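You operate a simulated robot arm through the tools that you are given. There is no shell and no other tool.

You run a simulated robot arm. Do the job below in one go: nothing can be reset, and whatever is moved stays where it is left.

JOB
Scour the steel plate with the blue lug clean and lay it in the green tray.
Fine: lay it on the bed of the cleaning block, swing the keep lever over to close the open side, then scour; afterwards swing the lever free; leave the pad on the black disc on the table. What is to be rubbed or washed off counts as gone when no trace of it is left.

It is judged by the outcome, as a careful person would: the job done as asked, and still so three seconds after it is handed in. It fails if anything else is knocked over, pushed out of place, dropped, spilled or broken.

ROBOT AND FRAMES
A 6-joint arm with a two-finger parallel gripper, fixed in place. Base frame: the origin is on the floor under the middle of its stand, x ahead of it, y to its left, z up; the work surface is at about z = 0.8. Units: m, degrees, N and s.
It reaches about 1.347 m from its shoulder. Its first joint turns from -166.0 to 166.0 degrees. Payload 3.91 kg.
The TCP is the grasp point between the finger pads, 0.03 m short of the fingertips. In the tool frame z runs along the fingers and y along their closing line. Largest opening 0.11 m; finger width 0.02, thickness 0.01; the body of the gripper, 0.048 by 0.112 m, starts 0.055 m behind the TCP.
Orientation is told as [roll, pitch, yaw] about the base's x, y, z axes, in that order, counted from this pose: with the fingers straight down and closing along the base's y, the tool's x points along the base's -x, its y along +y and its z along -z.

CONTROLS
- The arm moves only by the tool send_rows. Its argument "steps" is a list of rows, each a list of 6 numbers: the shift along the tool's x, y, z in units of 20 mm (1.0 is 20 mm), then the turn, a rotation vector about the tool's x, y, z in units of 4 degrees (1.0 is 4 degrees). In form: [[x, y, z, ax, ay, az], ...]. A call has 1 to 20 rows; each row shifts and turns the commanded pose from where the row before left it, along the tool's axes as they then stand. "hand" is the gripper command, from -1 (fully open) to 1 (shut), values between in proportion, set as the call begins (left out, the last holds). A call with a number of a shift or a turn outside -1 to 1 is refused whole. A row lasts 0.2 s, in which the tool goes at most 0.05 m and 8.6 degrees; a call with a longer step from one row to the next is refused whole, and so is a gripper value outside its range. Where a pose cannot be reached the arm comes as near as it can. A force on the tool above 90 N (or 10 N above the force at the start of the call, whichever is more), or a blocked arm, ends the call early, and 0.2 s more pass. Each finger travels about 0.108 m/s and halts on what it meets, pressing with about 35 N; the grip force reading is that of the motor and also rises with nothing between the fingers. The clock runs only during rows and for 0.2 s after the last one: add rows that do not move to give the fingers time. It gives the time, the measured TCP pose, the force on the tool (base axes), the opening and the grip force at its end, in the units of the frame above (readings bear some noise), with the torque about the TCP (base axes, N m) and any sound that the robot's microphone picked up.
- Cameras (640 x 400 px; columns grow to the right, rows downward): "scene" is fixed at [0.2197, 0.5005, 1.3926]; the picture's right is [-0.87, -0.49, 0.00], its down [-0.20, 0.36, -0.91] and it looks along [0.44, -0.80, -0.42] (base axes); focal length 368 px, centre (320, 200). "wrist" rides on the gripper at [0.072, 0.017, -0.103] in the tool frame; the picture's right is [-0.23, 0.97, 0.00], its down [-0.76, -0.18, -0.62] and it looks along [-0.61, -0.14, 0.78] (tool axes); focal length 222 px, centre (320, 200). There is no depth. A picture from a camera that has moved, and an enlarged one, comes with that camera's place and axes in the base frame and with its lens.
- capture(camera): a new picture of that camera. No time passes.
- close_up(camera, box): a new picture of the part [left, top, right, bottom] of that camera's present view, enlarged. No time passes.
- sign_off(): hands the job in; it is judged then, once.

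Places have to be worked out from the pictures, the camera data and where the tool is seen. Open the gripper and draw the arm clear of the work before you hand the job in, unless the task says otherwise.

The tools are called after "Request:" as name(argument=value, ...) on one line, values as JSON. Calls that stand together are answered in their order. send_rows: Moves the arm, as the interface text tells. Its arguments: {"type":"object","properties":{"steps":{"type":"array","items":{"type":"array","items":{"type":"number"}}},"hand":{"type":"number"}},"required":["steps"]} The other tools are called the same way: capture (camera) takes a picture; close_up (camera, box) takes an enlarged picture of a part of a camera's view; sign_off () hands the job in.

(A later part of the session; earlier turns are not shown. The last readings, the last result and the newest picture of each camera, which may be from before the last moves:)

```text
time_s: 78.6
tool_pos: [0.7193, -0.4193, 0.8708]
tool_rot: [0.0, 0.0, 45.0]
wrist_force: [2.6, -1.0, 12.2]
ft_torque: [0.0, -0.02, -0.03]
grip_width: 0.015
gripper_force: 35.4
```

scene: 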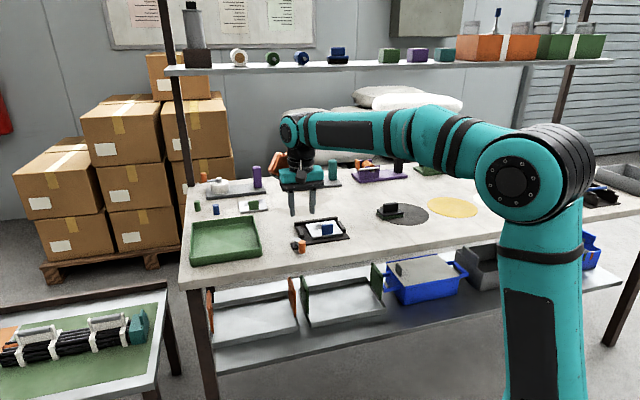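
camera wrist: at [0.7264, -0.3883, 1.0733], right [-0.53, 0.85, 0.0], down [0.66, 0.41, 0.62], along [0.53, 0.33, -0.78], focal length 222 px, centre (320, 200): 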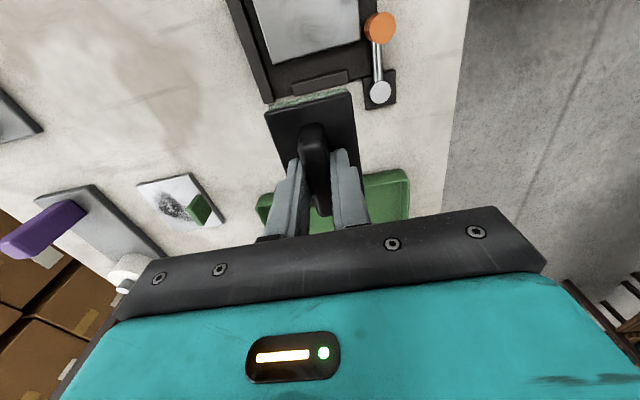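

The pad presses again with about 12 N. I add a touch more pressure and scour a wider pattern, including the edges near the lug and the back wall.

Request:
send_rows(steps=[[0.8, 0, 0.03, 0, 0, 0], [-0.85, 0, 0, 0, 0, 0], [-0.85, 0, 0, 0, 0, 0], [0.9, 0.28, 0, 0, 0, 0], [0.8, 0, 0, 0, 0, 0], [-0.85, 0, 0, 0, 0, 0], [-0.85, 0, 0, 0, 0, 0], [0.9, 0.27, 0, 0, 0, 0], [0.8, 0, 0, 0, 0, 0], [-0.85, 0, 0, 0, 0, 0], [-0.85, 0, 0, 0, 0, 0], [0.9, -0.55, 0, 0, 0, 0], [0.8, -0.28, 0, 0, 0, 0], [-0.85, 0, 0, 0, 0, 0], [-0.85, 0, 0, 0, 0, 0], [0.9, -0.27, 0, 0, 0, 0], [0.8, 0, 0, 0, 0, 0], [-0.85, 0, 0, 0, 0, 0], [-0.85, 0, 0, 0, 0, 0], [0.9, 0.55, 0, 0, 0, 0]])

Request:
send_rows(steps=[[0.4, -0.5, 0, 0, 0, 0], [0, 0.5, 0, 0, 0, 0], [0, 0.5, 0, 0, 0, 0], [-0.4, -0.5, 0, 0, 0, 0], [0, -0.5, 0, 0, 0, 0], [0, 0.5, 0, 0, 0, 0], [0, 0.5, 0, 0, 0, 0], [-0.4, -0.5, 0, 0, 0, 0], [0, -0.5, 0, 0, 0, 0], [0, 0.5, 0, 0, 0, 0], [0, 0.5, 0, 0, 0, 0], [-0.4, -0.5, 0, 0, 0, 0], [0, -0.5, 0, 0, 0, 0], [0, 0.5, 0, 0, 0, 0], [0, 0.5, 0, 0, 0, 0], [0.8, -0.5, 0, 0, 0, 0], [0, 0, 0, 0, 0, 0]])

Request:
close_up(camera="scene", box=[280, 190, 370, 260])

```text
time_s: 82.8
tool_pos: [0.7189, -0.4179, 0.8703]
tool_rot: [-0.2, 0.0, 45.1]
wrist_force: [9.7, 2.8, 40.1]
ft_torque: [0.26, -0.25, -0.1]
grip_width: 0.0152
gripper_force: 34.9
```

```text
time_s: 86.4
tool_pos: [0.718, -0.4196, 0.8698]
tool_rot: [-0.2, 0.0, 45.0]
wrist_force: [5.2, 11.1, 36.6]
ft_torque: [0.68, -0.32, 0.03]
grip_width: 0.0149
gripper_force: 35.0
```

```text
5.71 times, centred on (325, 225) of scene
camera zoom: at [0.2197, 0.5005, 1.3926], right [-0.87, -0.49, 0.0], down [-0.2, 0.36, -0.91], along [0.44, -0.8, -0.42], focal length 2103 px, centre (291, 57)
```

zoom: 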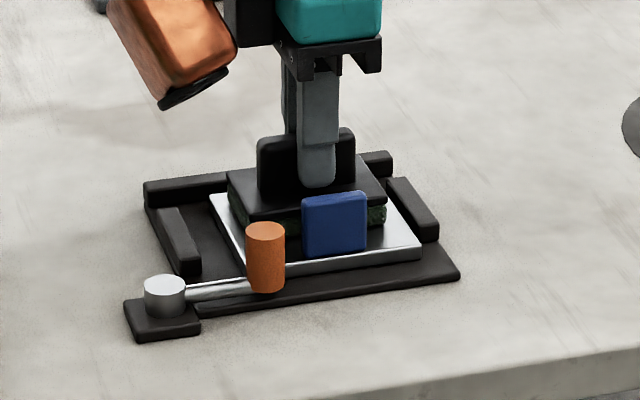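

Everything is still in place; I lift and go back to the same viewpoint as before for comparison.

Request:
send_rows(steps=[[0, 0, -0.5, 0, 0, 0], [0, 0, -1, 0, 0, 0], [0, 0, -1, 0, 0, 0], [0, 0, -1, 0, 0, 0], [0, 0, -1, 0, 0, 0], [0, 0, -1, 0, 0, 0], [0, 0, -1, 0, 0, 0], [0, 0, -1, 0, 0, 0], [-0.65, 0, -1, 0, 0, 0], [-0.65, 0, -1, 0, 0, 0], [-0.645, 0, -0.56, 0, 0, 0], [0, 0, 0, 0, 0, 0]])

Request:
close_up(camera="wrist", box=[240, 0, 420, 120])

Request:
close_up(camera="wrist", box=[280, 0, 380, 70])

Request:
close_up(camera="scene", box=[300, 212, 346, 240])

```text
time_s: 89.0
tool_pos: [0.7469, -0.3917, 1.0701]
tool_rot: [0.0, 0.1, 45.0]
wrist_force: [-0.3, -0.1, -1.1]
ft_torque: [0.0, 0.01, -0.02]
grip_width: 0.015
gripper_force: 34.4
```

```text
3.33 times, centred on (330, 60) of wrist
camera zoom: at [0.6823, -0.431, 1.1731], right [-0.53, 0.85, 0.0], down [0.66, 0.41, 0.62], along [0.53, 0.33, -0.78], focal length 740 px, centre (287, 667)
```

zoom: 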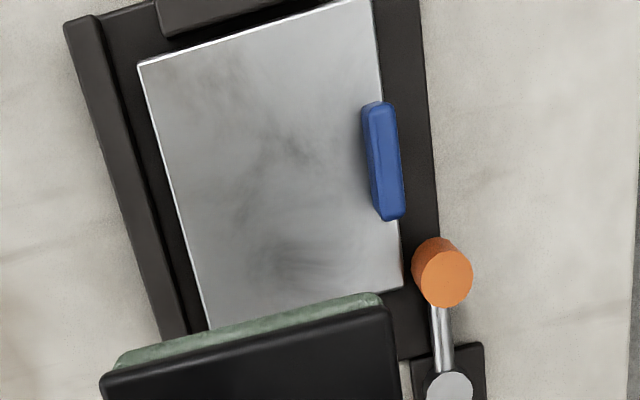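

```text
5.71 times, centred on (330, 35) of wrist
camera zoom: at [0.6823, -0.431, 1.1731], right [-0.53, 0.85, 0.0], down [0.66, 0.41, 0.62], along [0.53, 0.33, -0.78], focal length 1269 px, centre (263, 1143)
```

zoom: 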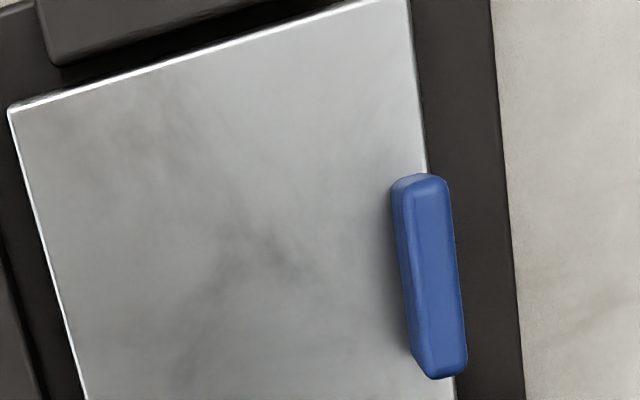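

```text
13.91 times, centred on (323, 226) of scene
camera zoom: at [0.2197, 0.5005, 1.3926], right [-0.87, -0.49, 0.0], down [-0.2, 0.36, -0.91], along [0.44, -0.8, -0.42], focal length 5120 px, centre (278, -162)
```

zoom: 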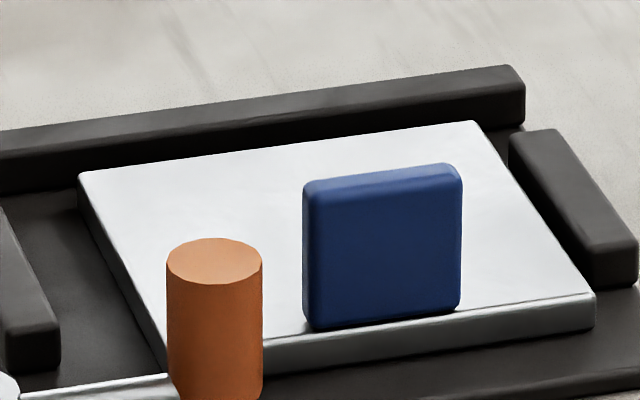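

The second view is identical to the first: the faint clouds are the steel's own texture, and no trace of the stain is left. Now I carry the pad back to the black disc, whose centre I put at about (0.528, -0.671).

Request:
send_rows(steps=[[0.984, -0.1186, 0.2, 0, 0, 0], [0.984, -0.1186, 0.3, 0, 0, 0], [0.984, -0.1186, 0.3, 0, 0, 0], [0.984, -0.1186, 0.3, 0, 0, 0], [0.984, -0.1186, 0.3, 0, 0, 0], [0.984, -0.1186, 0.3, 0, 0, 0], [0.984, -0.1186, 0.3, 0, 0, 0], [0.984, -0.1186, 0.3, 0, 0, 0], [0.984, -0.1186, 0.3, 0, 0, 0], [0.984, -0.1186, 0.3, 0, 0, 0], [0.984, -0.1186, 0.3, 0, 0, 0], [0.984, -0.1186, 0.3, 0, 0, 0], [0.984, -0.1186, 0.3, 0, 0, 0], [0.984, -0.1186, 0.3, 0, 0, 0], [0.984, -0.1186, 0.3, 0, 0, 0], [0.984, -0.1186, 0.3, 0, 0, 0], [0.984, -0.1186, 0.3, 0, 0, 0], [0.984, -0.1186, 0.3, 0, 0, 0], [0, 0, 0, 0, 0, 0]])

Request:
capture(camera="wrist")

Request:
close_up(camera="scene", box=[360, 140, 460, 235])

```text
time_s: 93.0
tool_pos: [0.5268, -0.673, 0.9663]
tool_rot: [0.0, 0.0, 45.0]
wrist_force: [0.6, -0.5, 0.0]
ft_torque: [-0.02, -0.04, -0.03]
grip_width: 0.0148
gripper_force: 34.9
```

```text
taken
camera wrist: at [0.4626, -0.7127, 1.0675], right [-0.53, 0.85, 0.0], down [0.66, 0.41, 0.62], along [0.53, 0.33, -0.78], focal length 222 px, centre (320, 200)
```

wrist: 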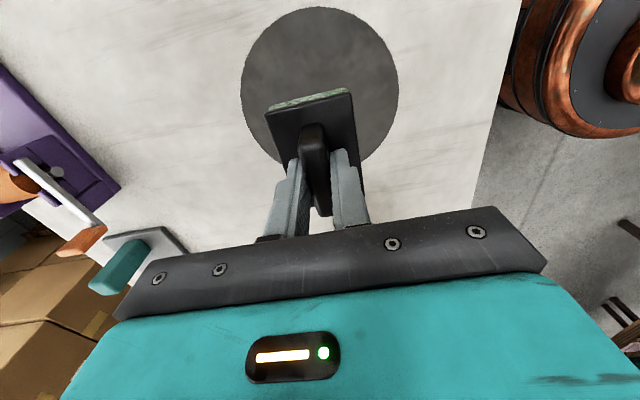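

```text
4.21 times, centred on (410, 188) of scene
camera zoom: at [0.2197, 0.5005, 1.3926], right [-0.87, -0.49, 0.0], down [-0.2, 0.36, -0.91], along [0.44, -0.8, -0.42], focal length 1549 px, centre (-59, 253)
```

zoom: 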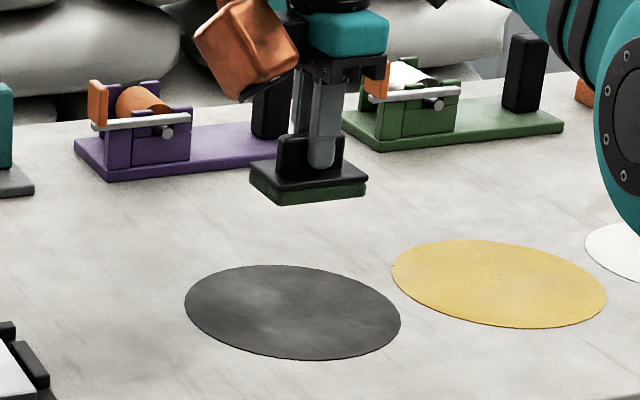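

The tool is over the disc's centre. I lower the pad to just above the disc, then feel for contact.

Request:
send_rows(steps=[[0, 0, 0.8, 0, 0, 0], [0, 0, 1, 0, 0, 0], [0, 0, 1, 0, 0, 0], [0, 0, 1, 0, 0, 0], [0, 0, 0.8, 0, 0, 0], [0, 0, 0.5, 0, 0, 0], [0, 0, 0.15, 0, 0, 0], [0, 0, 0, 0, 0, 0]])

Request:
close_up(camera="scene", box=[360, 160, 460, 235])

```text
time_s: 94.8
tool_pos: [0.5264, -0.6734, 0.8592]
tool_rot: [0.1, 0.0, 45.0]
wrist_force: [0.8, 0.1, -0.6]
ft_torque: [0.0, -0.01, -0.01]
grip_width: 0.0148
gripper_force: 35.1
```

```text
5.33 times, centred on (410, 198) of scene
camera zoom: at [0.2197, 0.5005, 1.3926], right [-0.87, -0.49, 0.0], down [-0.2, 0.36, -0.91], along [0.44, -0.8, -0.42], focal length 1962 px, centre (-160, 213)
```

zoom: 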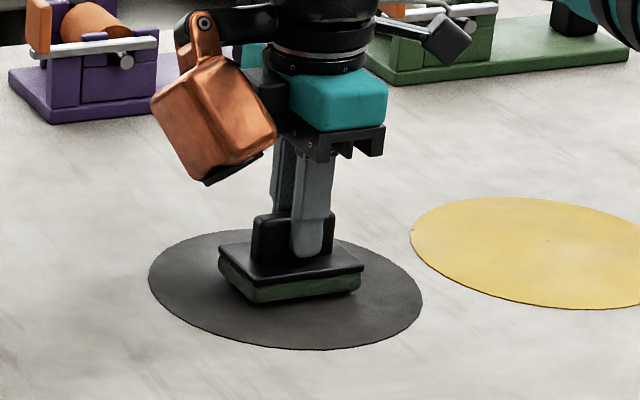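

The pad is just above the disc's middle. I lower the last few millimetres in small steps.

Request:
send_rows(steps=[[0, 0, 0.08, 0, 0, 0], [0, 0, 0.06, 0, 0, 0], [0, 0, 0.05, 0, 0, 0], [0, 0, 0, 0, 0, 0]])

```text
time_s: 95.8
tool_pos: [0.526, -0.6736, 0.8567]
tool_rot: [0.0, 0.0, 45.1]
wrist_force: [0.4, 0.6, -0.7]
ft_torque: [0.01, 0.0, 0.0]
grip_width: 0.0149
gripper_force: 34.6
```

Still no contact force; another 1–2 mm.

Request:
send_rows(steps=[[0, 0, 0.05, 0, 0, 0], [0, 0, 0.03, 0, 0, 0], [0, 0, 0, 0, 0, 0]])

```text
time_s: 96.6
tool_pos: [0.5264, -0.6728, 0.8552]
tool_rot: [-0.2, 0.1, 45.0]
wrist_force: [1.6, 0.2, 10.0]
ft_torque: [0.16, -0.11, 0.0]
grip_width: 0.015
gripper_force: 34.8
```

Contact with about 10 N: the pad stands on the disc. I ease off slightly, open the fingers moderately and rise.

Request:
send_rows(steps=[[0, 0, -0.03, 0, 0, 0], [0, 0, 0, 0, 0, 0], [0, 0, 0, 0, 0, 0], [0, 0, 0, 0, 0, 0]], hand=0.1)

Request:
send_rows(steps=[[0, 0, -0.5, 0, 0, 0], [0, 0, -1, 0, 0, 0], [0, 0, -1, 0, 0, 0], [0, 0, -1, 0, 0, 0], [0, 0, -1, 0, 0, 0], [0, 0, -1, 0, 0, 0], [0, 0, 0, 0, 0, 0]])

Request:
close_up(camera="wrist", box=[200, 0, 440, 180])

Request:
close_up(camera="scene", box=[360, 160, 460, 235])

```text
time_s: 97.6
tool_pos: [0.5266, -0.6755, 0.8548]
tool_rot: [0.0, 0.0, 45.0]
wrist_force: [-0.2, -0.5, 0.0]
ft_torque: [-0.01, 0.04, 0.01]
grip_width: 0.0495
gripper_force: 0.0
```

```text
time_s: 99.2
tool_pos: [0.5261, -0.6735, 0.9652]
tool_rot: [0.0, 0.0, 45.0]
wrist_force: [-0.1, 0.8, 0.6]
ft_torque: [-0.02, 0.04, -0.02]
grip_width: 0.0493
gripper_force: 0.1
```

```text
2.22 times, centred on (320, 90) of wrist
camera zoom: at [0.4625, -0.7133, 1.0679], right [-0.53, 0.85, 0.0], down [0.66, 0.41, 0.62], along [0.53, 0.33, -0.78], focal length 494 px, centre (320, 444)
```

zoom: 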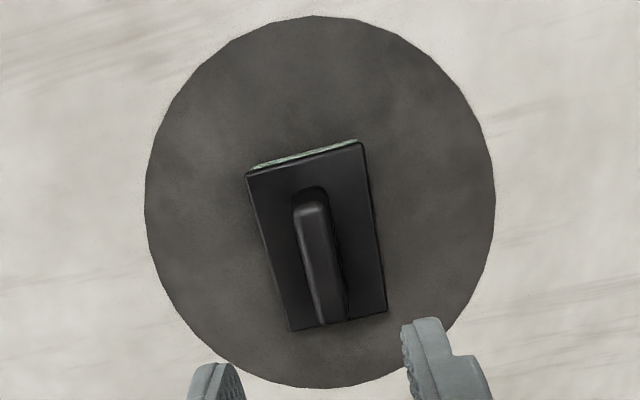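

```text
5.33 times, centred on (410, 198) of scene
camera zoom: at [0.2197, 0.5005, 1.3926], right [-0.87, -0.49, 0.0], down [-0.2, 0.36, -0.91], along [0.44, -0.8, -0.42], focal length 1962 px, centre (-160, 213)
```

zoom: 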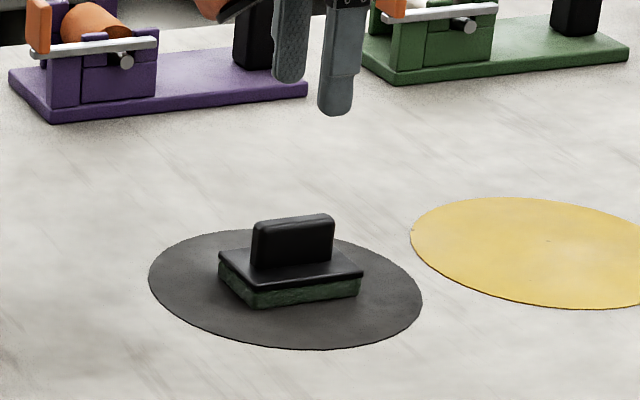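

The pad stands fully within the black disc. Next I go back over the knob (about (0.703, -0.343)) to swing the lever free.

Request:
send_rows(steps=[[-0.998, 0.302, 0, 0, 0, 0], [-0.998, 0.302, 0, 0, 0, 0], [-0.998, 0.302, 0, 0, 0, 0], [-0.998, 0.302, 0, 0, 0, 0], [-0.998, 0.302, 0, 0, 0, 0], [-0.998, 0.302, 0, 0, 0, 0], [-0.998, 0.302, 0, 0, 0, 0], [-0.998, 0.302, 0, 0, 0, 0], [-0.998, 0.302, 0, 0, 0, 0], [-0.998, 0.302, 0, 0, 0, 0], [-0.998, 0.302, 0, 0, 0, 0], [-0.998, 0.302, 0, 0, 0, 0], [-0.998, 0.302, 0, 0, 0, 0], [-0.998, 0.302, 0, 0, 0, 0], [-0.998, 0.302, 0, 0, 0, 0], [-0.998, 0.302, 0, 0, 0, 0], [-0.998, 0.302, 0, 0, 0, 0], [-0.998, 0.302, 0, 0, 0, 0], [0, 0, 0, 0, 0, 0]], hand=0.345)

Request:
close_up(camera="wrist", box=[200, 0, 440, 180])

```text
time_s: 103.2
tool_pos: [0.7049, -0.3421, 0.9635]
tool_rot: [0.0, 0.1, 45.1]
wrist_force: [0.2, 0.6, -0.3]
ft_torque: [-0.02, -0.02, 0.02]
grip_width: 0.0361
gripper_force: 0.1
```

```text
2.22 times, centred on (320, 90) of wrist
camera zoom: at [0.6404, -0.3822, 1.0666], right [-0.53, 0.85, 0.0], down [0.66, 0.41, 0.62], along [0.53, 0.33, -0.78], focal length 494 px, centre (320, 444)
```

zoom: 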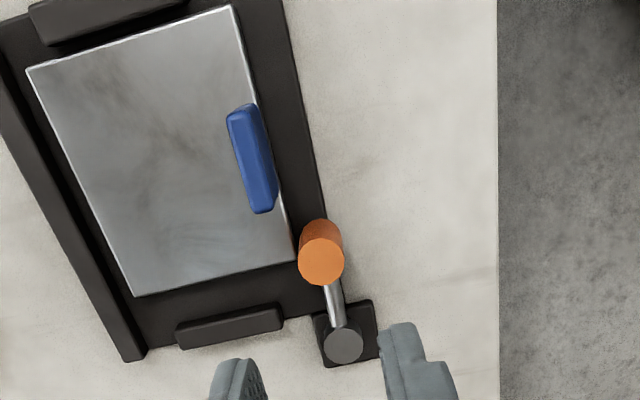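

The knob is 1–2 mm from the tool axis and the plate below still looks clean. I lower the open fingers around the knob, keeping the tips about 9 mm above the plate.

Request:
send_rows(steps=[[0, 0.05, 0.6, 0, 0, 0], [0, 0, 1, 0, 0, 0], [0, 0, 1, 0, 0, 0], [0, 0, 1, 0, 0, 0], [0, 0, 0.9, 0, 0, 0], [0, 0, 0.6, 0, 0, 0], [0, 0, 0.32, 0, 0, 0], [0, 0, 0, 0, 0, 0]])

Request:
close_up(camera="wrist", box=[200, 90, 400, 240])

Request:
close_up(camera="scene", box=[270, 190, 360, 260])

```text
time_s: 105.0
tool_pos: [0.7044, -0.3415, 0.8563]
tool_rot: [0.0, 0.2, 45.0]
wrist_force: [-0.4, 0.9, -0.1]
ft_torque: [0.0, 0.04, -0.02]
grip_width: 0.0361
gripper_force: 0.0
```

```text
2.67 times, centred on (300, 165) of wrist
camera zoom: at [0.6395, -0.3816, 0.9586], right [-0.53, 0.85, 0.0], down [0.66, 0.41, 0.62], along [0.53, 0.33, -0.78], focal length 592 px, centre (373, 293)
```

zoom: 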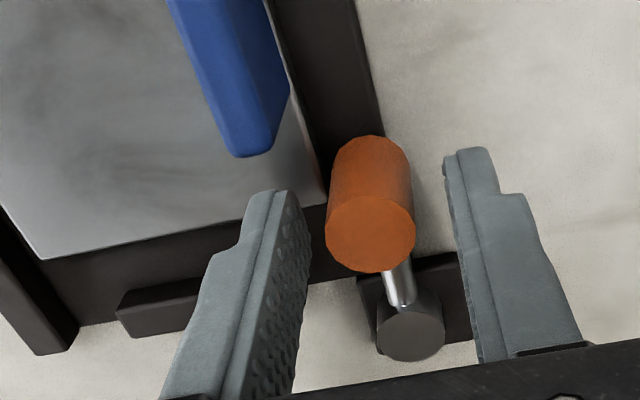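

```text
5.71 times, centred on (315, 225) of scene
camera zoom: at [0.2197, 0.5005, 1.3926], right [-0.87, -0.49, 0.0], down [-0.2, 0.36, -0.91], along [0.44, -0.8, -0.42], focal length 2103 px, centre (349, 57)
```

zoom: 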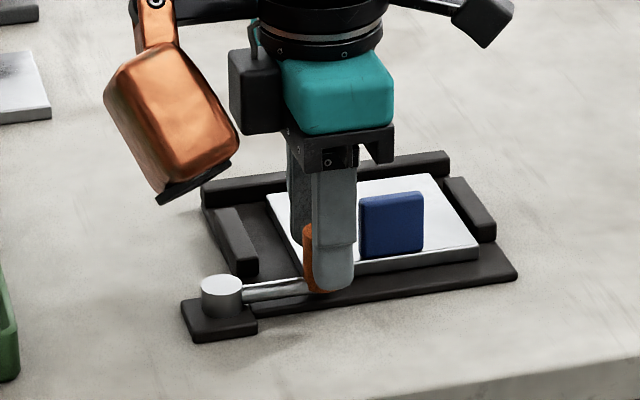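

The knob is exactly centred. I bring the plate-side finger against the knob and swing the lever back out about its pivot, first 24°.

Request:
send_rows(steps=[[0, 0.2, 0, 0, 0, 0], [0, 0.17, 0, 0, 0, 0], [-0.033, 0.172, 0, 0, 0, 1], [-0.033, 0.172, 0, 0, 0, 1], [-0.033, 0.172, 0, 0, 0, 1], [-0.033, 0.172, 0, 0, 0, 1], [-0.033, 0.172, 0, 0, 0, 1], [-0.033, 0.172, 0, 0, 0, 1], [0, 0, 0, 0, 0, 0]])

Request:
close_up(camera="wrist", box=[200, 90, 400, 240])

Request:
close_up(camera="scene", box=[270, 190, 360, 260])

```text
time_s: 107.0
tool_pos: [0.6902, -0.3165, 0.8562]
tool_rot: [-0.1, 0.0, 21.0]
wrist_force: [0.1, 0.6, 0.1]
ft_torque: [0.03, -0.01, 0.0]
grip_width: 0.0363
gripper_force: 0.2
```

```text
2.67 times, centred on (300, 165) of wrist
camera zoom: at [0.6155, -0.3282, 0.9587], right [-0.14, 0.99, 0.0], down [0.77, 0.11, 0.62], along [0.62, 0.08, -0.78], focal length 592 px, centre (373, 293)
```

zoom: 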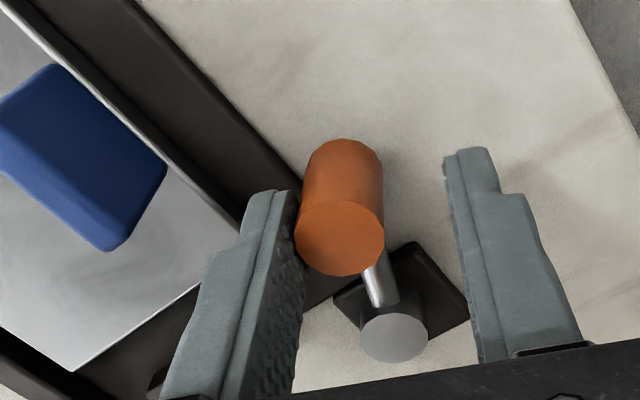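

```text
5.71 times, centred on (315, 225) of scene
camera zoom: at [0.2197, 0.5005, 1.3926], right [-0.87, -0.49, 0.0], down [-0.2, 0.36, -0.91], along [0.44, -0.8, -0.42], focal length 2103 px, centre (349, 57)
```

zoom: 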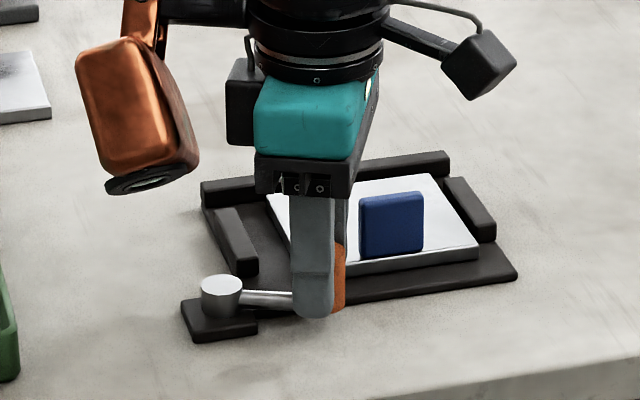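

The lever follows. I continue the arc for another 36°.

Request:
send_rows(steps=[[-0.024, 0.175, 0, 0, 0, 1], [-0.024, 0.175, 0, 0, 0, 1], [-0.024, 0.175, 0, 0, 0, 1], [-0.024, 0.175, 0, 0, 0, 1], [-0.024, 0.175, 0, 0, 0, 1], [-0.024, 0.175, 0, 0, 0, 1], [-0.024, 0.175, 0, 0, 0, 1], [-0.024, 0.175, 0, 0, 0, 1], [-0.024, 0.175, 0, 0, 0, 1], [0, 0, 0, 0, 0, 0]])

Request:
close_up(camera="wrist", box=[200, 90, 400, 240])

Request:
close_up(camera="scene", box=[270, 190, 360, 260])

```text
time_s: 109.2
tool_pos: [0.6923, -0.2873, 0.8566]
tool_rot: [-0.1, 0.0, -15.0]
wrist_force: [-0.3, -0.5, -0.4]
ft_torque: [-0.01, -0.02, -0.02]
grip_width: 0.0362
gripper_force: 0.0
```

```text
2.67 times, centred on (300, 165) of wrist
camera zoom: at [0.6255, -0.2515, 0.9589], right [0.47, 0.88, 0.0], down [0.69, -0.37, 0.62], along [0.55, -0.29, -0.78], focal length 592 px, centre (373, 293)
```

zoom: 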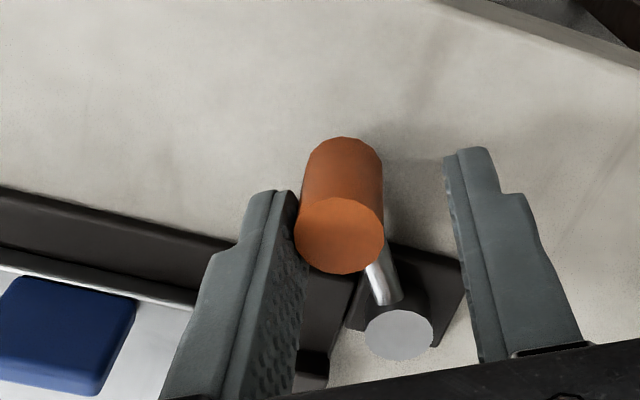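

```text
5.71 times, centred on (315, 225) of scene
camera zoom: at [0.2197, 0.5005, 1.3926], right [-0.87, -0.49, 0.0], down [-0.2, 0.36, -0.91], along [0.44, -0.8, -0.42], focal length 2103 px, centre (349, 57)
```

zoom: 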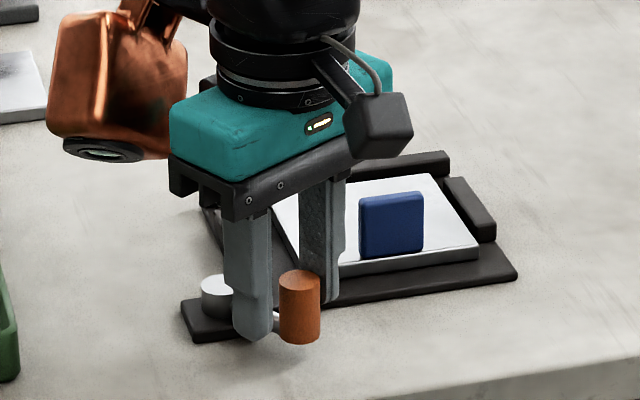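

About 60° done. I finish the arc to 90° plus a small extra push, watching the force.

Request:
send_rows(steps=[[-0.02, 0.175, 0, 0, 0, 1], [-0.02, 0.175, 0, 0, 0, 1], [-0.02, 0.175, 0, 0, 0, 1], [-0.02, 0.175, 0, 0, 0, 1], [-0.02, 0.175, 0, 0, 0, 1], [-0.02, 0.175, 0, 0, 0, 1], [-0.02, 0.175, 0, 0, 0, 1], [0, 0.1, 0, 0, 0, 0.5], [0, 0, 0, 0, 0, 0]])

Request:
close_up(camera="wrist", box=[200, 90, 400, 240])

Request:
close_up(camera="scene", box=[270, 190, 360, 260])

```text
time_s: 111.2
tool_pos: [0.7071, -0.265, 0.8548]
tool_rot: [-0.1, -0.1, -45.0]
wrist_force: [0.8, -0.6, -0.3]
ft_torque: [-0.01, -0.03, 0.0]
grip_width: 0.0364
gripper_force: 0.0
```

```text
2.67 times, centred on (300, 165) of wrist
camera zoom: at [0.6665, -0.2018, 0.9583], right [0.85, 0.53, 0.0], down [0.41, -0.66, 0.62], along [0.33, -0.53, -0.78], focal length 592 px, centre (373, 293)
```

zoom: 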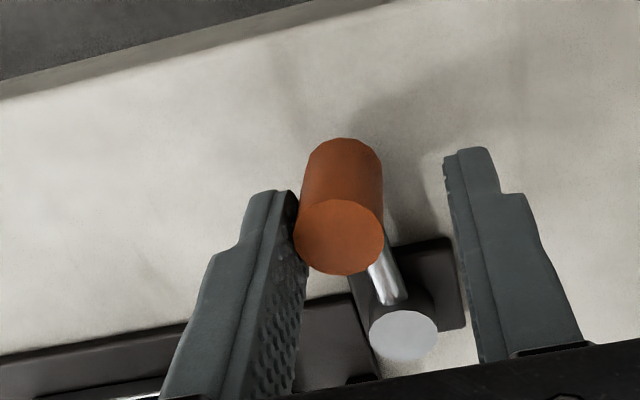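

```text
5.71 times, centred on (315, 225) of scene
camera zoom: at [0.2197, 0.5005, 1.3926], right [-0.87, -0.49, 0.0], down [-0.2, 0.36, -0.91], along [0.44, -0.8, -0.42], focal length 2103 px, centre (349, 57)
```

zoom: 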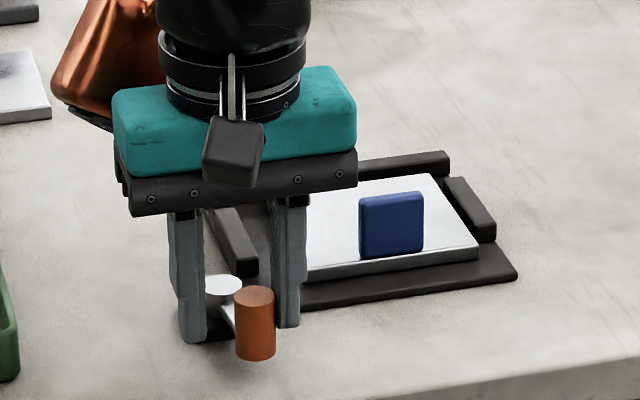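

The lever is about 6° short of where it started. I push another 6 mm toward its original position, in small steps.

Request:
send_rows(steps=[[0, 0.1, 0, 0, 0, 0], [0, 0.1, 0, 0, 0, 0], [0, 0.1, 0, 0, 0, 0], [0, 0, 0, 0, 0, 0]])

Request:
close_up(camera="wrist", box=[200, 90, 400, 240])

```text
time_s: 112.2
tool_pos: [0.7116, -0.2609, 0.8551]
tool_rot: [-0.1, 0.0, -45.0]
wrist_force: [-3.1, -1.6, -0.6]
ft_torque: [-0.01, 0.07, 0.02]
grip_width: 0.0373
gripper_force: 1.8
```

```text
2.67 times, centred on (300, 165) of wrist
camera zoom: at [0.6706, -0.1979, 0.9585], right [0.85, 0.53, 0.0], down [0.41, -0.66, 0.62], along [0.33, -0.53, -0.78], focal length 592 px, centre (373, 293)
```

zoom: 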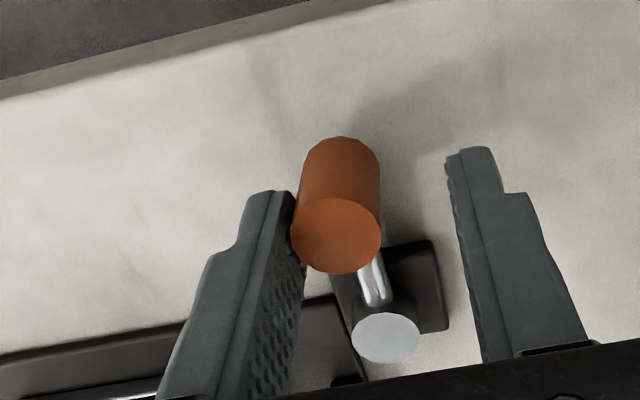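

The lever has reached its open stop (small counterforce of about 3 N). I back off 4 mm and rise clear.

Request:
send_rows(steps=[[0, -0.15, 0, 0, 0, 0], [0, -0.15, 0, 0, 0, 0], [0, 0, -0.6, 0, 0, 0], [0, 0, -1, 0, 0, 0], [0, 0, -1, 0, 0, 0], [0, 0, -1, 0, 0, 0], [0, 0, -1, 0, 0, 0], [0, 0, -1, 0, 0, 0], [0, 0, 0, 0, 0, 0]])

Request:
close_up(camera="scene", box=[285, 205, 355, 255])

Request:
close_up(camera="scene", box=[170, 170, 310, 280])

Request:
capture(camera="wrist")

```text
time_s: 114.2
tool_pos: [0.7077, -0.2652, 0.9683]
tool_rot: [-0.1, -0.2, -45.0]
wrist_force: [0.1, 0.3, -0.2]
ft_torque: [-0.02, -0.01, 0.02]
grip_width: 0.036
gripper_force: 0.1
```

```text
8.00 times, centred on (320, 230) of scene
camera zoom: at [0.2197, 0.5005, 1.3926], right [-0.87, -0.49, 0.0], down [-0.2, 0.36, -0.91], along [0.44, -0.8, -0.42], focal length 2944 px, centre (320, -40)
```

zoom: 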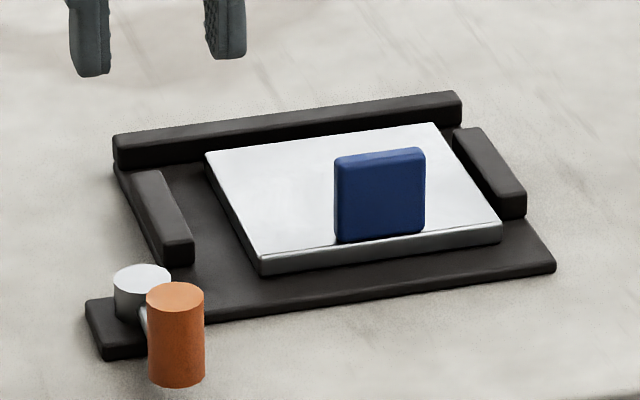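

```text
3.64 times, centred on (240, 225) of scene
camera zoom: at [0.2197, 0.5005, 1.3926], right [-0.87, -0.49, 0.0], down [-0.2, 0.36, -0.91], along [0.44, -0.8, -0.42], focal length 1338 px, centre (611, 109)
```

zoom: 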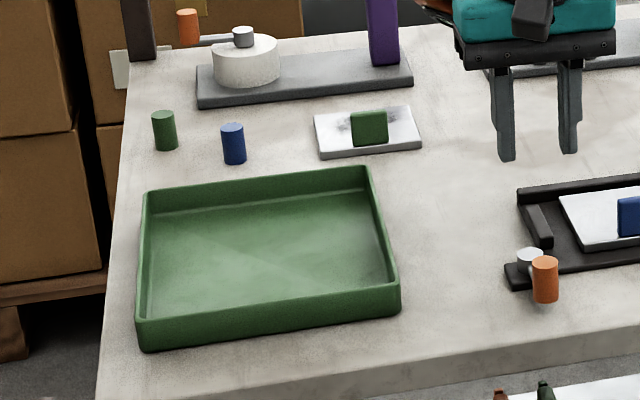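

```text
taken
camera wrist: at [0.667, -0.2016, 1.0709], right [0.85, 0.53, 0.0], down [0.41, -0.66, 0.62], along [0.33, -0.53, -0.78], focal length 222 px, centre (320, 200)
```

wrist: 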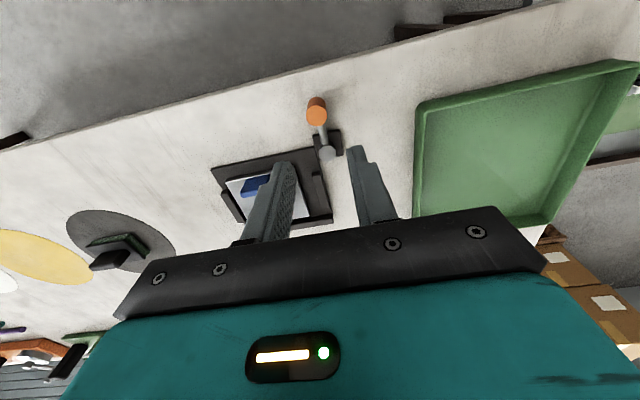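

The lever is back in its free position and the plate is clean. I now turn back to 45° and go above the lug to pick up the plate.

Request:
send_rows(steps=[[0, 0, 0, 0, 0, -1], [0, 0, 0, 0, 0, -1], [0, 0, 0, 0, 0, -1], [0, 0, 0, 0, 0, -1], [0, 0, 0, 0, 0, -1], [0, 0, 0, 0, 0, -1], [0, 0, 0, 0, 0, -1], [0, 0, 0, 0, 0, -1], [0, 0, 0, 0, 0, -1], [0, 0, 0, 0, 0, -1], [0, 0, 0, 0, 0, -1], [0, 0, 0, 0, 0, -1], [0, 0, 0, 0, 0, -1], [0, 0, 0, 0, 0, -1], [0, 0, 0, 0, 0, -1], [0, 0, 0, 0, 0, -1], [0, 0, 0, 0, 0, -1], [0, 0, 0, 0, 0, -1], [0, 0, 0, 0, 0, -1], [0, 0, 0, 0, 0, -1]])

Request:
send_rows(steps=[[0, 0, 0, 0, 0, -0.834], [0, 0, 0, 0, 0, -0.833], [0, 0, 0, 0, 0, -0.833], [0.838, -0.588, 0, 0, 0, 0], [0.838, -0.588, 0, 0, 0, 0], [0.838, -0.588, 0, 0, 0, 0], [0.838, -0.588, 0, 0, 0, 0], [0.838, -0.588, 0, 0, 0, 0], [0.838, -0.588, 0, 0, 0, 0], [0, 0, 0, 0, 0, 0]], hand=-0.1)

Request:
close_up(camera="wrist", box=[200, 0, 440, 180])

```text
time_s: 118.4
tool_pos: [0.7077, -0.2646, 0.9688]
tool_rot: [-0.1, 0.0, 35.1]
wrist_force: [-0.2, 0.5, 0.4]
ft_torque: [-0.01, -0.01, 0.02]
grip_width: 0.036
gripper_force: 0.1
```

```text
time_s: 120.6
tool_pos: [0.6861, -0.3861, 0.9678]
tool_rot: [0.0, 0.2, 45.0]
wrist_force: [-0.6, 0.1, 0.7]
ft_torque: [0.0, 0.04, 0.01]
grip_width: 0.0604
gripper_force: 0.1
```

```text
2.22 times, centred on (320, 90) of wrist
camera zoom: at [0.6215, -0.4255, 1.0706], right [-0.53, 0.85, 0.0], down [0.66, 0.41, 0.62], along [0.53, 0.33, -0.78], focal length 494 px, centre (320, 444)
```

zoom: 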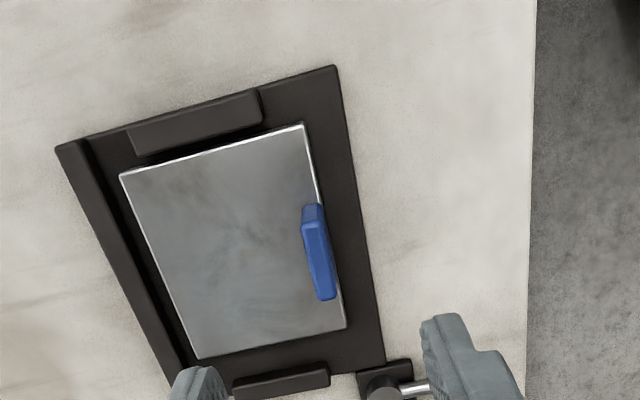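

The plate hasn't moved and its face shows only the plain steel texture. The lug is centred under the tool, so I descend to z≈0.853 and grip it again.

Request:
send_rows(steps=[[0, 0, 0.7, 0, 0, 0], [0, 0, 1, 0, 0, 0], [0, 0, 1, 0, 0, 0], [0, 0, 1, 0, 0, 0], [0, 0, 1, 0, 0, 0], [0, 0, 0.7, 0, 0, 0], [0, 0, 0.33, 0, 0, 0], [0, 0, 0, 0, 0, 0]])

Request:
close_up(camera="scene", box=[285, 205, 355, 255])

Request:
close_up(camera="wrist", box=[160, 40, 420, 240])

```text
time_s: 122.4
tool_pos: [0.6867, -0.3856, 0.8535]
tool_rot: [0.1, 0.1, 45.1]
wrist_force: [-0.5, -0.4, -0.5]
ft_torque: [-0.07, -0.01, 0.0]
grip_width: 0.0603
gripper_force: 0.0
```

```text
8.00 times, centred on (320, 230) of scene
camera zoom: at [0.2197, 0.5005, 1.3926], right [-0.87, -0.49, 0.0], down [-0.2, 0.36, -0.91], along [0.44, -0.8, -0.42], focal length 2944 px, centre (320, -40)
```

zoom: 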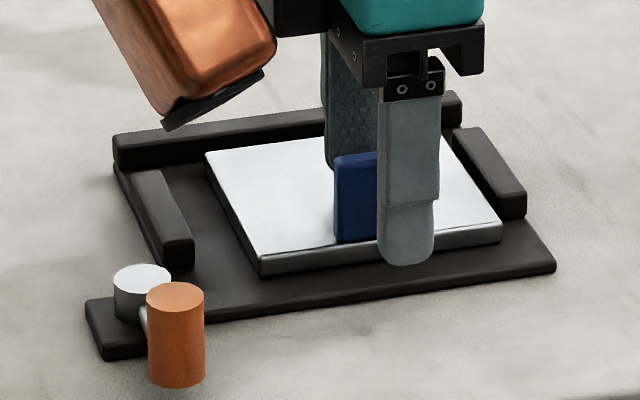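

```text
2.00 times, centred on (290, 140) of wrist
camera zoom: at [0.6218, -0.4259, 0.9567], right [-0.53, 0.85, 0.0], down [0.66, 0.41, 0.62], along [0.53, 0.33, -0.78], focal length 444 px, centre (380, 320)
```

zoom: 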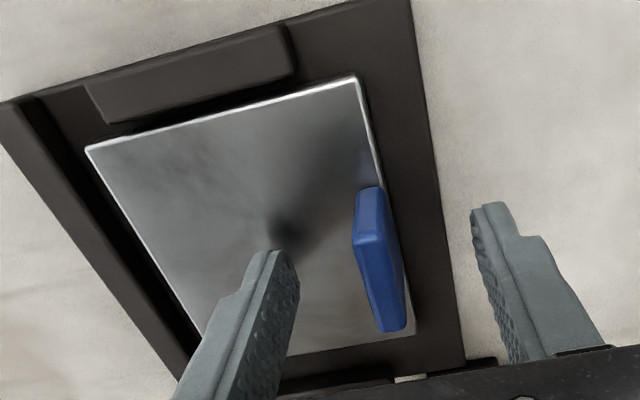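

The fingers straddle the lug again. I close on it and lift slowly.

Request:
send_rows(steps=[[0, 0, 0, 0, 0, 0], [0, 0, 0, 0, 0, 0], [0, 0, 0, 0, 0, 0], [0, 0, 0, 0, 0, 0], [0, 0, 0, 0, 0, 0]], hand=1)

Request:
send_rows(steps=[[0, 0, -0.3, 0, 0, 0], [0, 0, -0.5, 0, 0, 0], [0, 0, -0.8, 0, 0, 0], [0, 0, -1, 0, 0, 0], [0, 0, -1, 0, 0, 0], [0, 0, -1, 0, 0, 0], [0, 0, -1, 0, 0, 0], [0, 0, 0, 0, 0, 0]])

Request:
close_up(camera="scene", box=[270, 170, 370, 255])

Request:
close_up(camera="wrist", box=[150, 60, 390, 240])

```text
time_s: 123.6
tool_pos: [0.6865, -0.3878, 0.8534]
tool_rot: [0.0, 0.1, 45.1]
wrist_force: [-0.6, -0.2, 0.0]
ft_torque: [0.05, 0.04, 0.02]
grip_width: 0.0095
gripper_force: 35.0
```

```text
time_s: 125.4
tool_pos: [0.6872, -0.3853, 0.9664]
tool_rot: [0.0, 0.0, 45.0]
wrist_force: [0.3, -0.4, -1.1]
ft_torque: [0.05, 0.07, 0.04]
grip_width: 0.0097
gripper_force: 35.4
```

```text
4.71 times, centred on (320, 212) of scene
camera zoom: at [0.2197, 0.5005, 1.3926], right [-0.87, -0.49, 0.0], down [-0.2, 0.36, -0.91], along [0.44, -0.8, -0.42], focal length 1732 px, centre (320, 141)
```

zoom: 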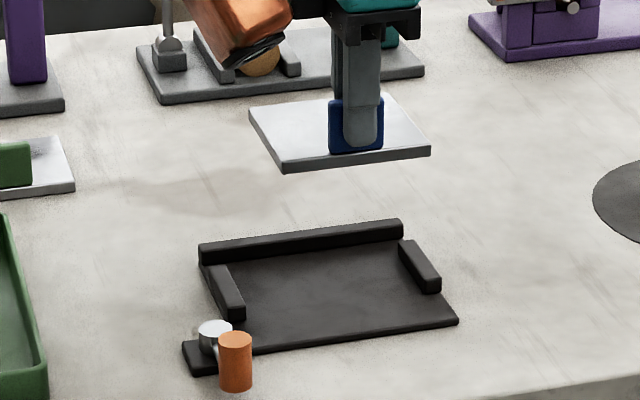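

```text
2.22 times, centred on (270, 150) of wrist
camera zoom: at [0.6217, -0.4252, 1.0686], right [-0.53, 0.85, 0.0], down [0.66, 0.41, 0.62], along [0.53, 0.33, -0.78], focal length 494 px, centre (431, 311)
```

zoom: 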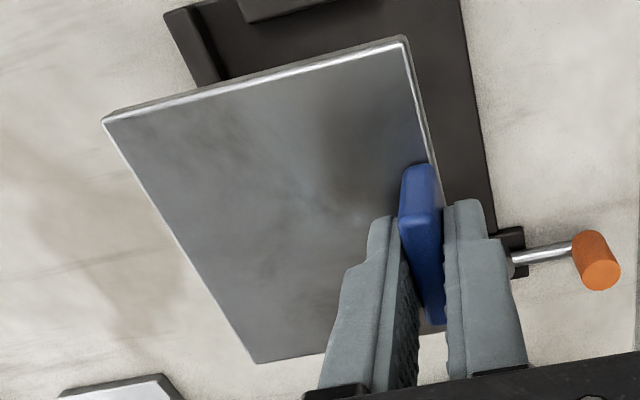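

The plate is held securely and is clean. I carry it over to the green tray, whose centre I estimate near (0.94, -0.21).

Request:
send_rows(steps=[[-0.5, -0.042, -0.3, 0, 0, 0], [-0.952, -0.042, -0.2, 0, 0, 0], [-0.952, -0.042, 0, 0, 0, 0], [-0.952, -0.042, 0, 0, 0, 0], [-0.952, -0.042, 0, 0, 0, 0], [-0.952, -0.042, 0, 0, 0, 0], [-0.952, -0.042, 0, 0, 0, 0], [-0.952, -0.042, 0, 0, 0, 0], [-0.952, -0.042, 0, 0, 0, 0], [-0.952, -0.042, 0, 0, 0, 0], [-0.952, -0.042, 0, 0, 0, 0], [-0.952, -0.042, 0, 0, 0, 0], [-0.952, -0.042, 0, 0, 0, 0], [-0.952, -0.042, 0, 0, 0, 0], [-0.952, -0.042, 0, 0, 0, 0], [-0.952, -0.042, 0, 0, 0, 0], [-0.45, -0.042, 0, 0, 0, 0], [0, 0, 0, 0, 0, 0]])

Request:
capture(camera="wrist")

Request:
capture(camera="scene")

```text
time_s: 129.2
tool_pos: [0.9122, -0.1809, 0.9756]
tool_rot: [0.0, 0.1, 45.0]
wrist_force: [1.0, 0.1, -2.2]
ft_torque: [0.06, 0.04, -0.01]
grip_width: 0.0096
gripper_force: 35.4
```

```text
taken
camera wrist: at [0.8468, -0.22, 1.078], right [-0.53, 0.85, 0.0], down [0.66, 0.41, 0.62], along [0.53, 0.33, -0.78], focal length 222 px, centre (320, 200)
```

wrist: 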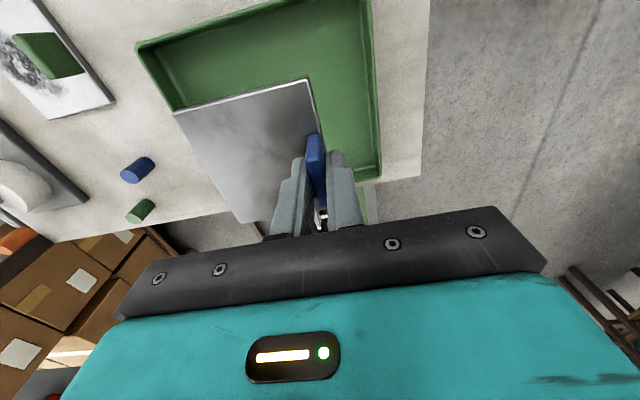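

```text
taken
```

scene: 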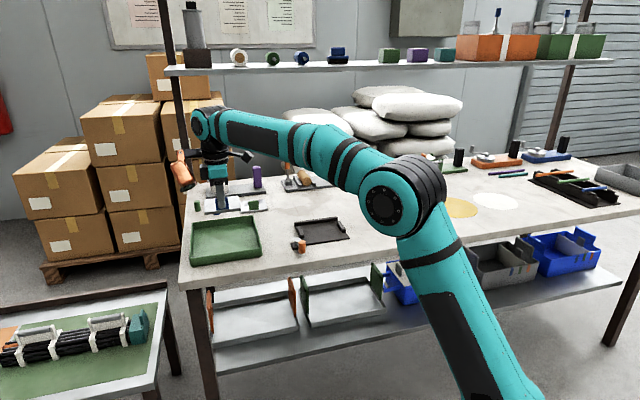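

By the wrist view the tray spans well beyond the plate on all sides (about 4 cm or more), so the plate is centred over it. I lower to just above the tray floor.

Request:
send_rows(steps=[[0, 0, 0.7, 0, 0, 0], [0, 0, 1, 0, 0, 0], [0, 0, 1, 0, 0, 0], [0, 0, 1, 0, 0, 0], [0, 0, 1, 0, 0, 0], [0, 0, 0.6, 0, 0, 0], [0, 0, 0.4, 0, 0, 0], [0, 0, 0, 0, 0, 0]])

Request:
close_up(camera="scene", box=[170, 180, 280, 270])

Request:
capture(camera="wrist")

```text
time_s: 131.0
tool_pos: [0.9108, -0.181, 0.8599]
tool_rot: [0.0, 0.1, 45.0]
wrist_force: [-0.5, -0.6, -2.7]
ft_torque: [0.01, 0.05, 0.0]
grip_width: 0.0097
gripper_force: 34.6
```

```text
4.44 times, centred on (225, 225) of scene
camera zoom: at [0.2197, 0.5005, 1.3926], right [-0.87, -0.49, 0.0], down [-0.2, 0.36, -0.91], along [0.44, -0.8, -0.42], focal length 1636 px, centre (742, 89)
```

zoom: 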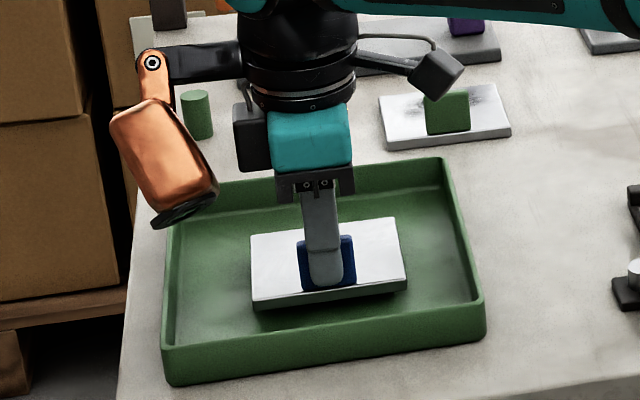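

```text
taken
camera wrist: at [0.8463, -0.2201, 0.9635], right [-0.53, 0.85, 0.0], down [0.66, 0.41, 0.62], along [0.53, 0.33, -0.78], focal length 222 px, centre (320, 200)
```

wrist: 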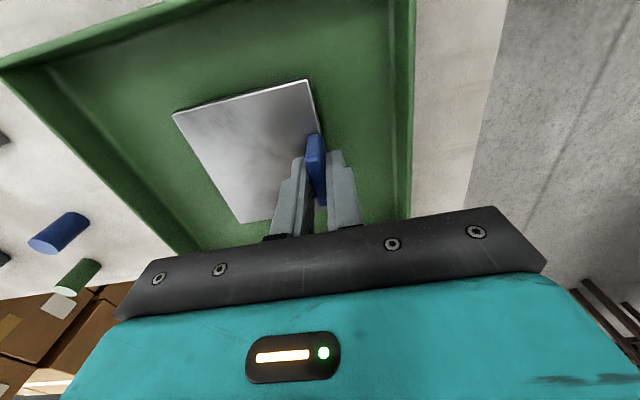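

The plate is inside the tray, well centred. I lower in small steps to the floor of the tray.

Request:
send_rows(steps=[[0, 0, 0.1, 0, 0, 0], [0, 0, 0.1, 0, 0, 0], [0, 0, 0.08, 0, 0, 0], [0, 0, 0, 0, 0, 0]])

```text
time_s: 132.0
tool_pos: [0.9108, -0.18, 0.8555]
tool_rot: [0.1, 0.1, 45.0]
wrist_force: [0.5, -1.2, -2.8]
ft_torque: [0.04, 0.06, -0.03]
grip_width: 0.0097
gripper_force: 34.2
```

No contact yet; I continue in 1 mm steps.

Request:
send_rows(steps=[[0, 0, 0.06, 0, 0, 0], [0, 0, 0.05, 0, 0, 0], [0, 0, 0, 0, 0, 0]])

Request:
send_rows(steps=[[0, 0, 0.05, 0, 0, 0], [0, 0, 0, 0, 0, 0]])

```text
time_s: 132.8
tool_pos: [0.9103, -0.1814, 0.853]
tool_rot: [0.0, 0.1, 45.0]
wrist_force: [0.1, -0.7, -2.1]
ft_torque: [0.04, 0.04, -0.01]
grip_width: 0.0096
gripper_force: 35.3
```

```text
time_s: 133.4
tool_pos: [0.9113, -0.1811, 0.8524]
tool_rot: [0.0, 0.2, 45.0]
wrist_force: [-0.2, -0.1, -1.5]
ft_torque: [0.01, 0.06, 0.0]
grip_width: 0.0096
gripper_force: 34.8
```

The plate's weight is still on the gripper; I go down another millimetre or two.

Request:
send_rows(steps=[[0, 0, 0.05, 0, 0, 0], [0, 0, 0, 0, 0, 0]])

Request:
close_up(camera="scene", box=[190, 205, 260, 260])

```text
time_s: 134.0
tool_pos: [0.9113, -0.1809, 0.8522]
tool_rot: [0.0, 0.0, 45.0]
wrist_force: [1.5, -0.1, 6.9]
ft_torque: [-0.09, 0.23, -0.01]
grip_width: 0.0095
gripper_force: 34.8
```

```text
7.27 times, centred on (225, 232) of scene
camera zoom: at [0.2197, 0.5005, 1.3926], right [-0.87, -0.49, 0.0], down [-0.2, 0.36, -0.91], along [0.44, -0.8, -0.42], focal length 2676 px, centre (1011, -36)
```

zoom: 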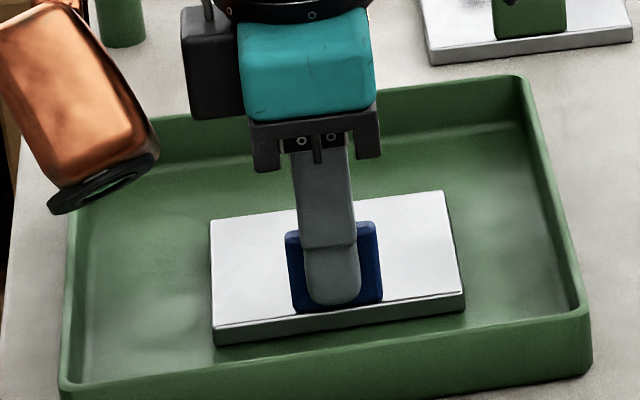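

Contact at about 7 N: the plate rests on the tray floor. I open the fingers gently and rise straight up.

Request:
send_rows(steps=[[0, 0, 0, 0, 0, 0], [0, 0, 0, 0, 0, 0], [0, 0, 0, 0, 0, 0], [0, 0, 0, 0, 0, 0]], hand=0.3)

Request:
send_rows(steps=[[0, 0, -0.4, 0, 0, 0], [0, 0, -0.8, 0, 0, 0], [0, 0, -1, 0, 0, 0], [0, 0, -1, 0, 0, 0], [0, 0, -1, 0, 0, 0], [0, 0, -1, 0, 0, 0], [0, 0, -1, 0, 0, 0], [0, 0, -1, 0, 0, 0], [0, 0, -1, 0, 0, 0], [0, 0, 0, 0, 0, 0]])

Request:
close_up(camera="scene", box=[190, 205, 260, 260])

Request:
close_up(camera="wrist", box=[200, 0, 440, 180])

```text
time_s: 135.0
tool_pos: [0.9101, -0.1805, 0.8517]
tool_rot: [0.0, 0.1, 45.0]
wrist_force: [0.3, 0.4, 0.3]
ft_torque: [0.04, 0.01, -0.03]
grip_width: 0.0384
gripper_force: 0.1
```

```text
time_s: 137.2
tool_pos: [0.911, -0.1807, 1.0159]
tool_rot: [0.1, 0.1, 45.0]
wrist_force: [-0.5, -0.5, -0.2]
ft_torque: [-0.01, -0.01, -0.01]
grip_width: 0.0383
gripper_force: 0.0
```

```text
7.27 times, centred on (225, 232) of scene
camera zoom: at [0.2197, 0.5005, 1.3926], right [-0.87, -0.49, 0.0], down [-0.2, 0.36, -0.91], along [0.44, -0.8, -0.42], focal length 2676 px, centre (1011, -36)
```

zoom: 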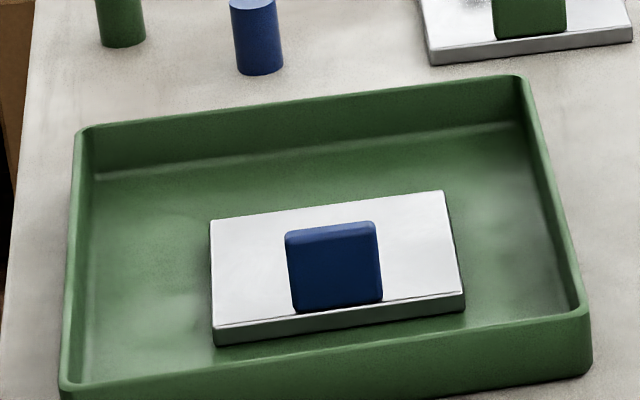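

```text
2.22 times, centred on (320, 90) of wrist
camera zoom: at [0.8462, -0.2203, 1.1184], right [-0.53, 0.85, 0.0], down [0.66, 0.41, 0.62], along [0.53, 0.33, -0.78], focal length 494 px, centre (320, 444)
```

zoom: 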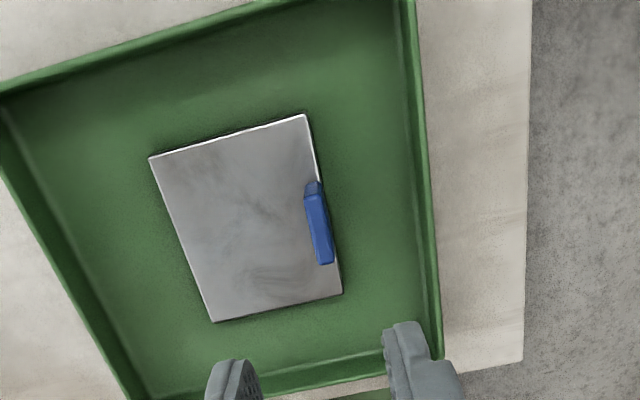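

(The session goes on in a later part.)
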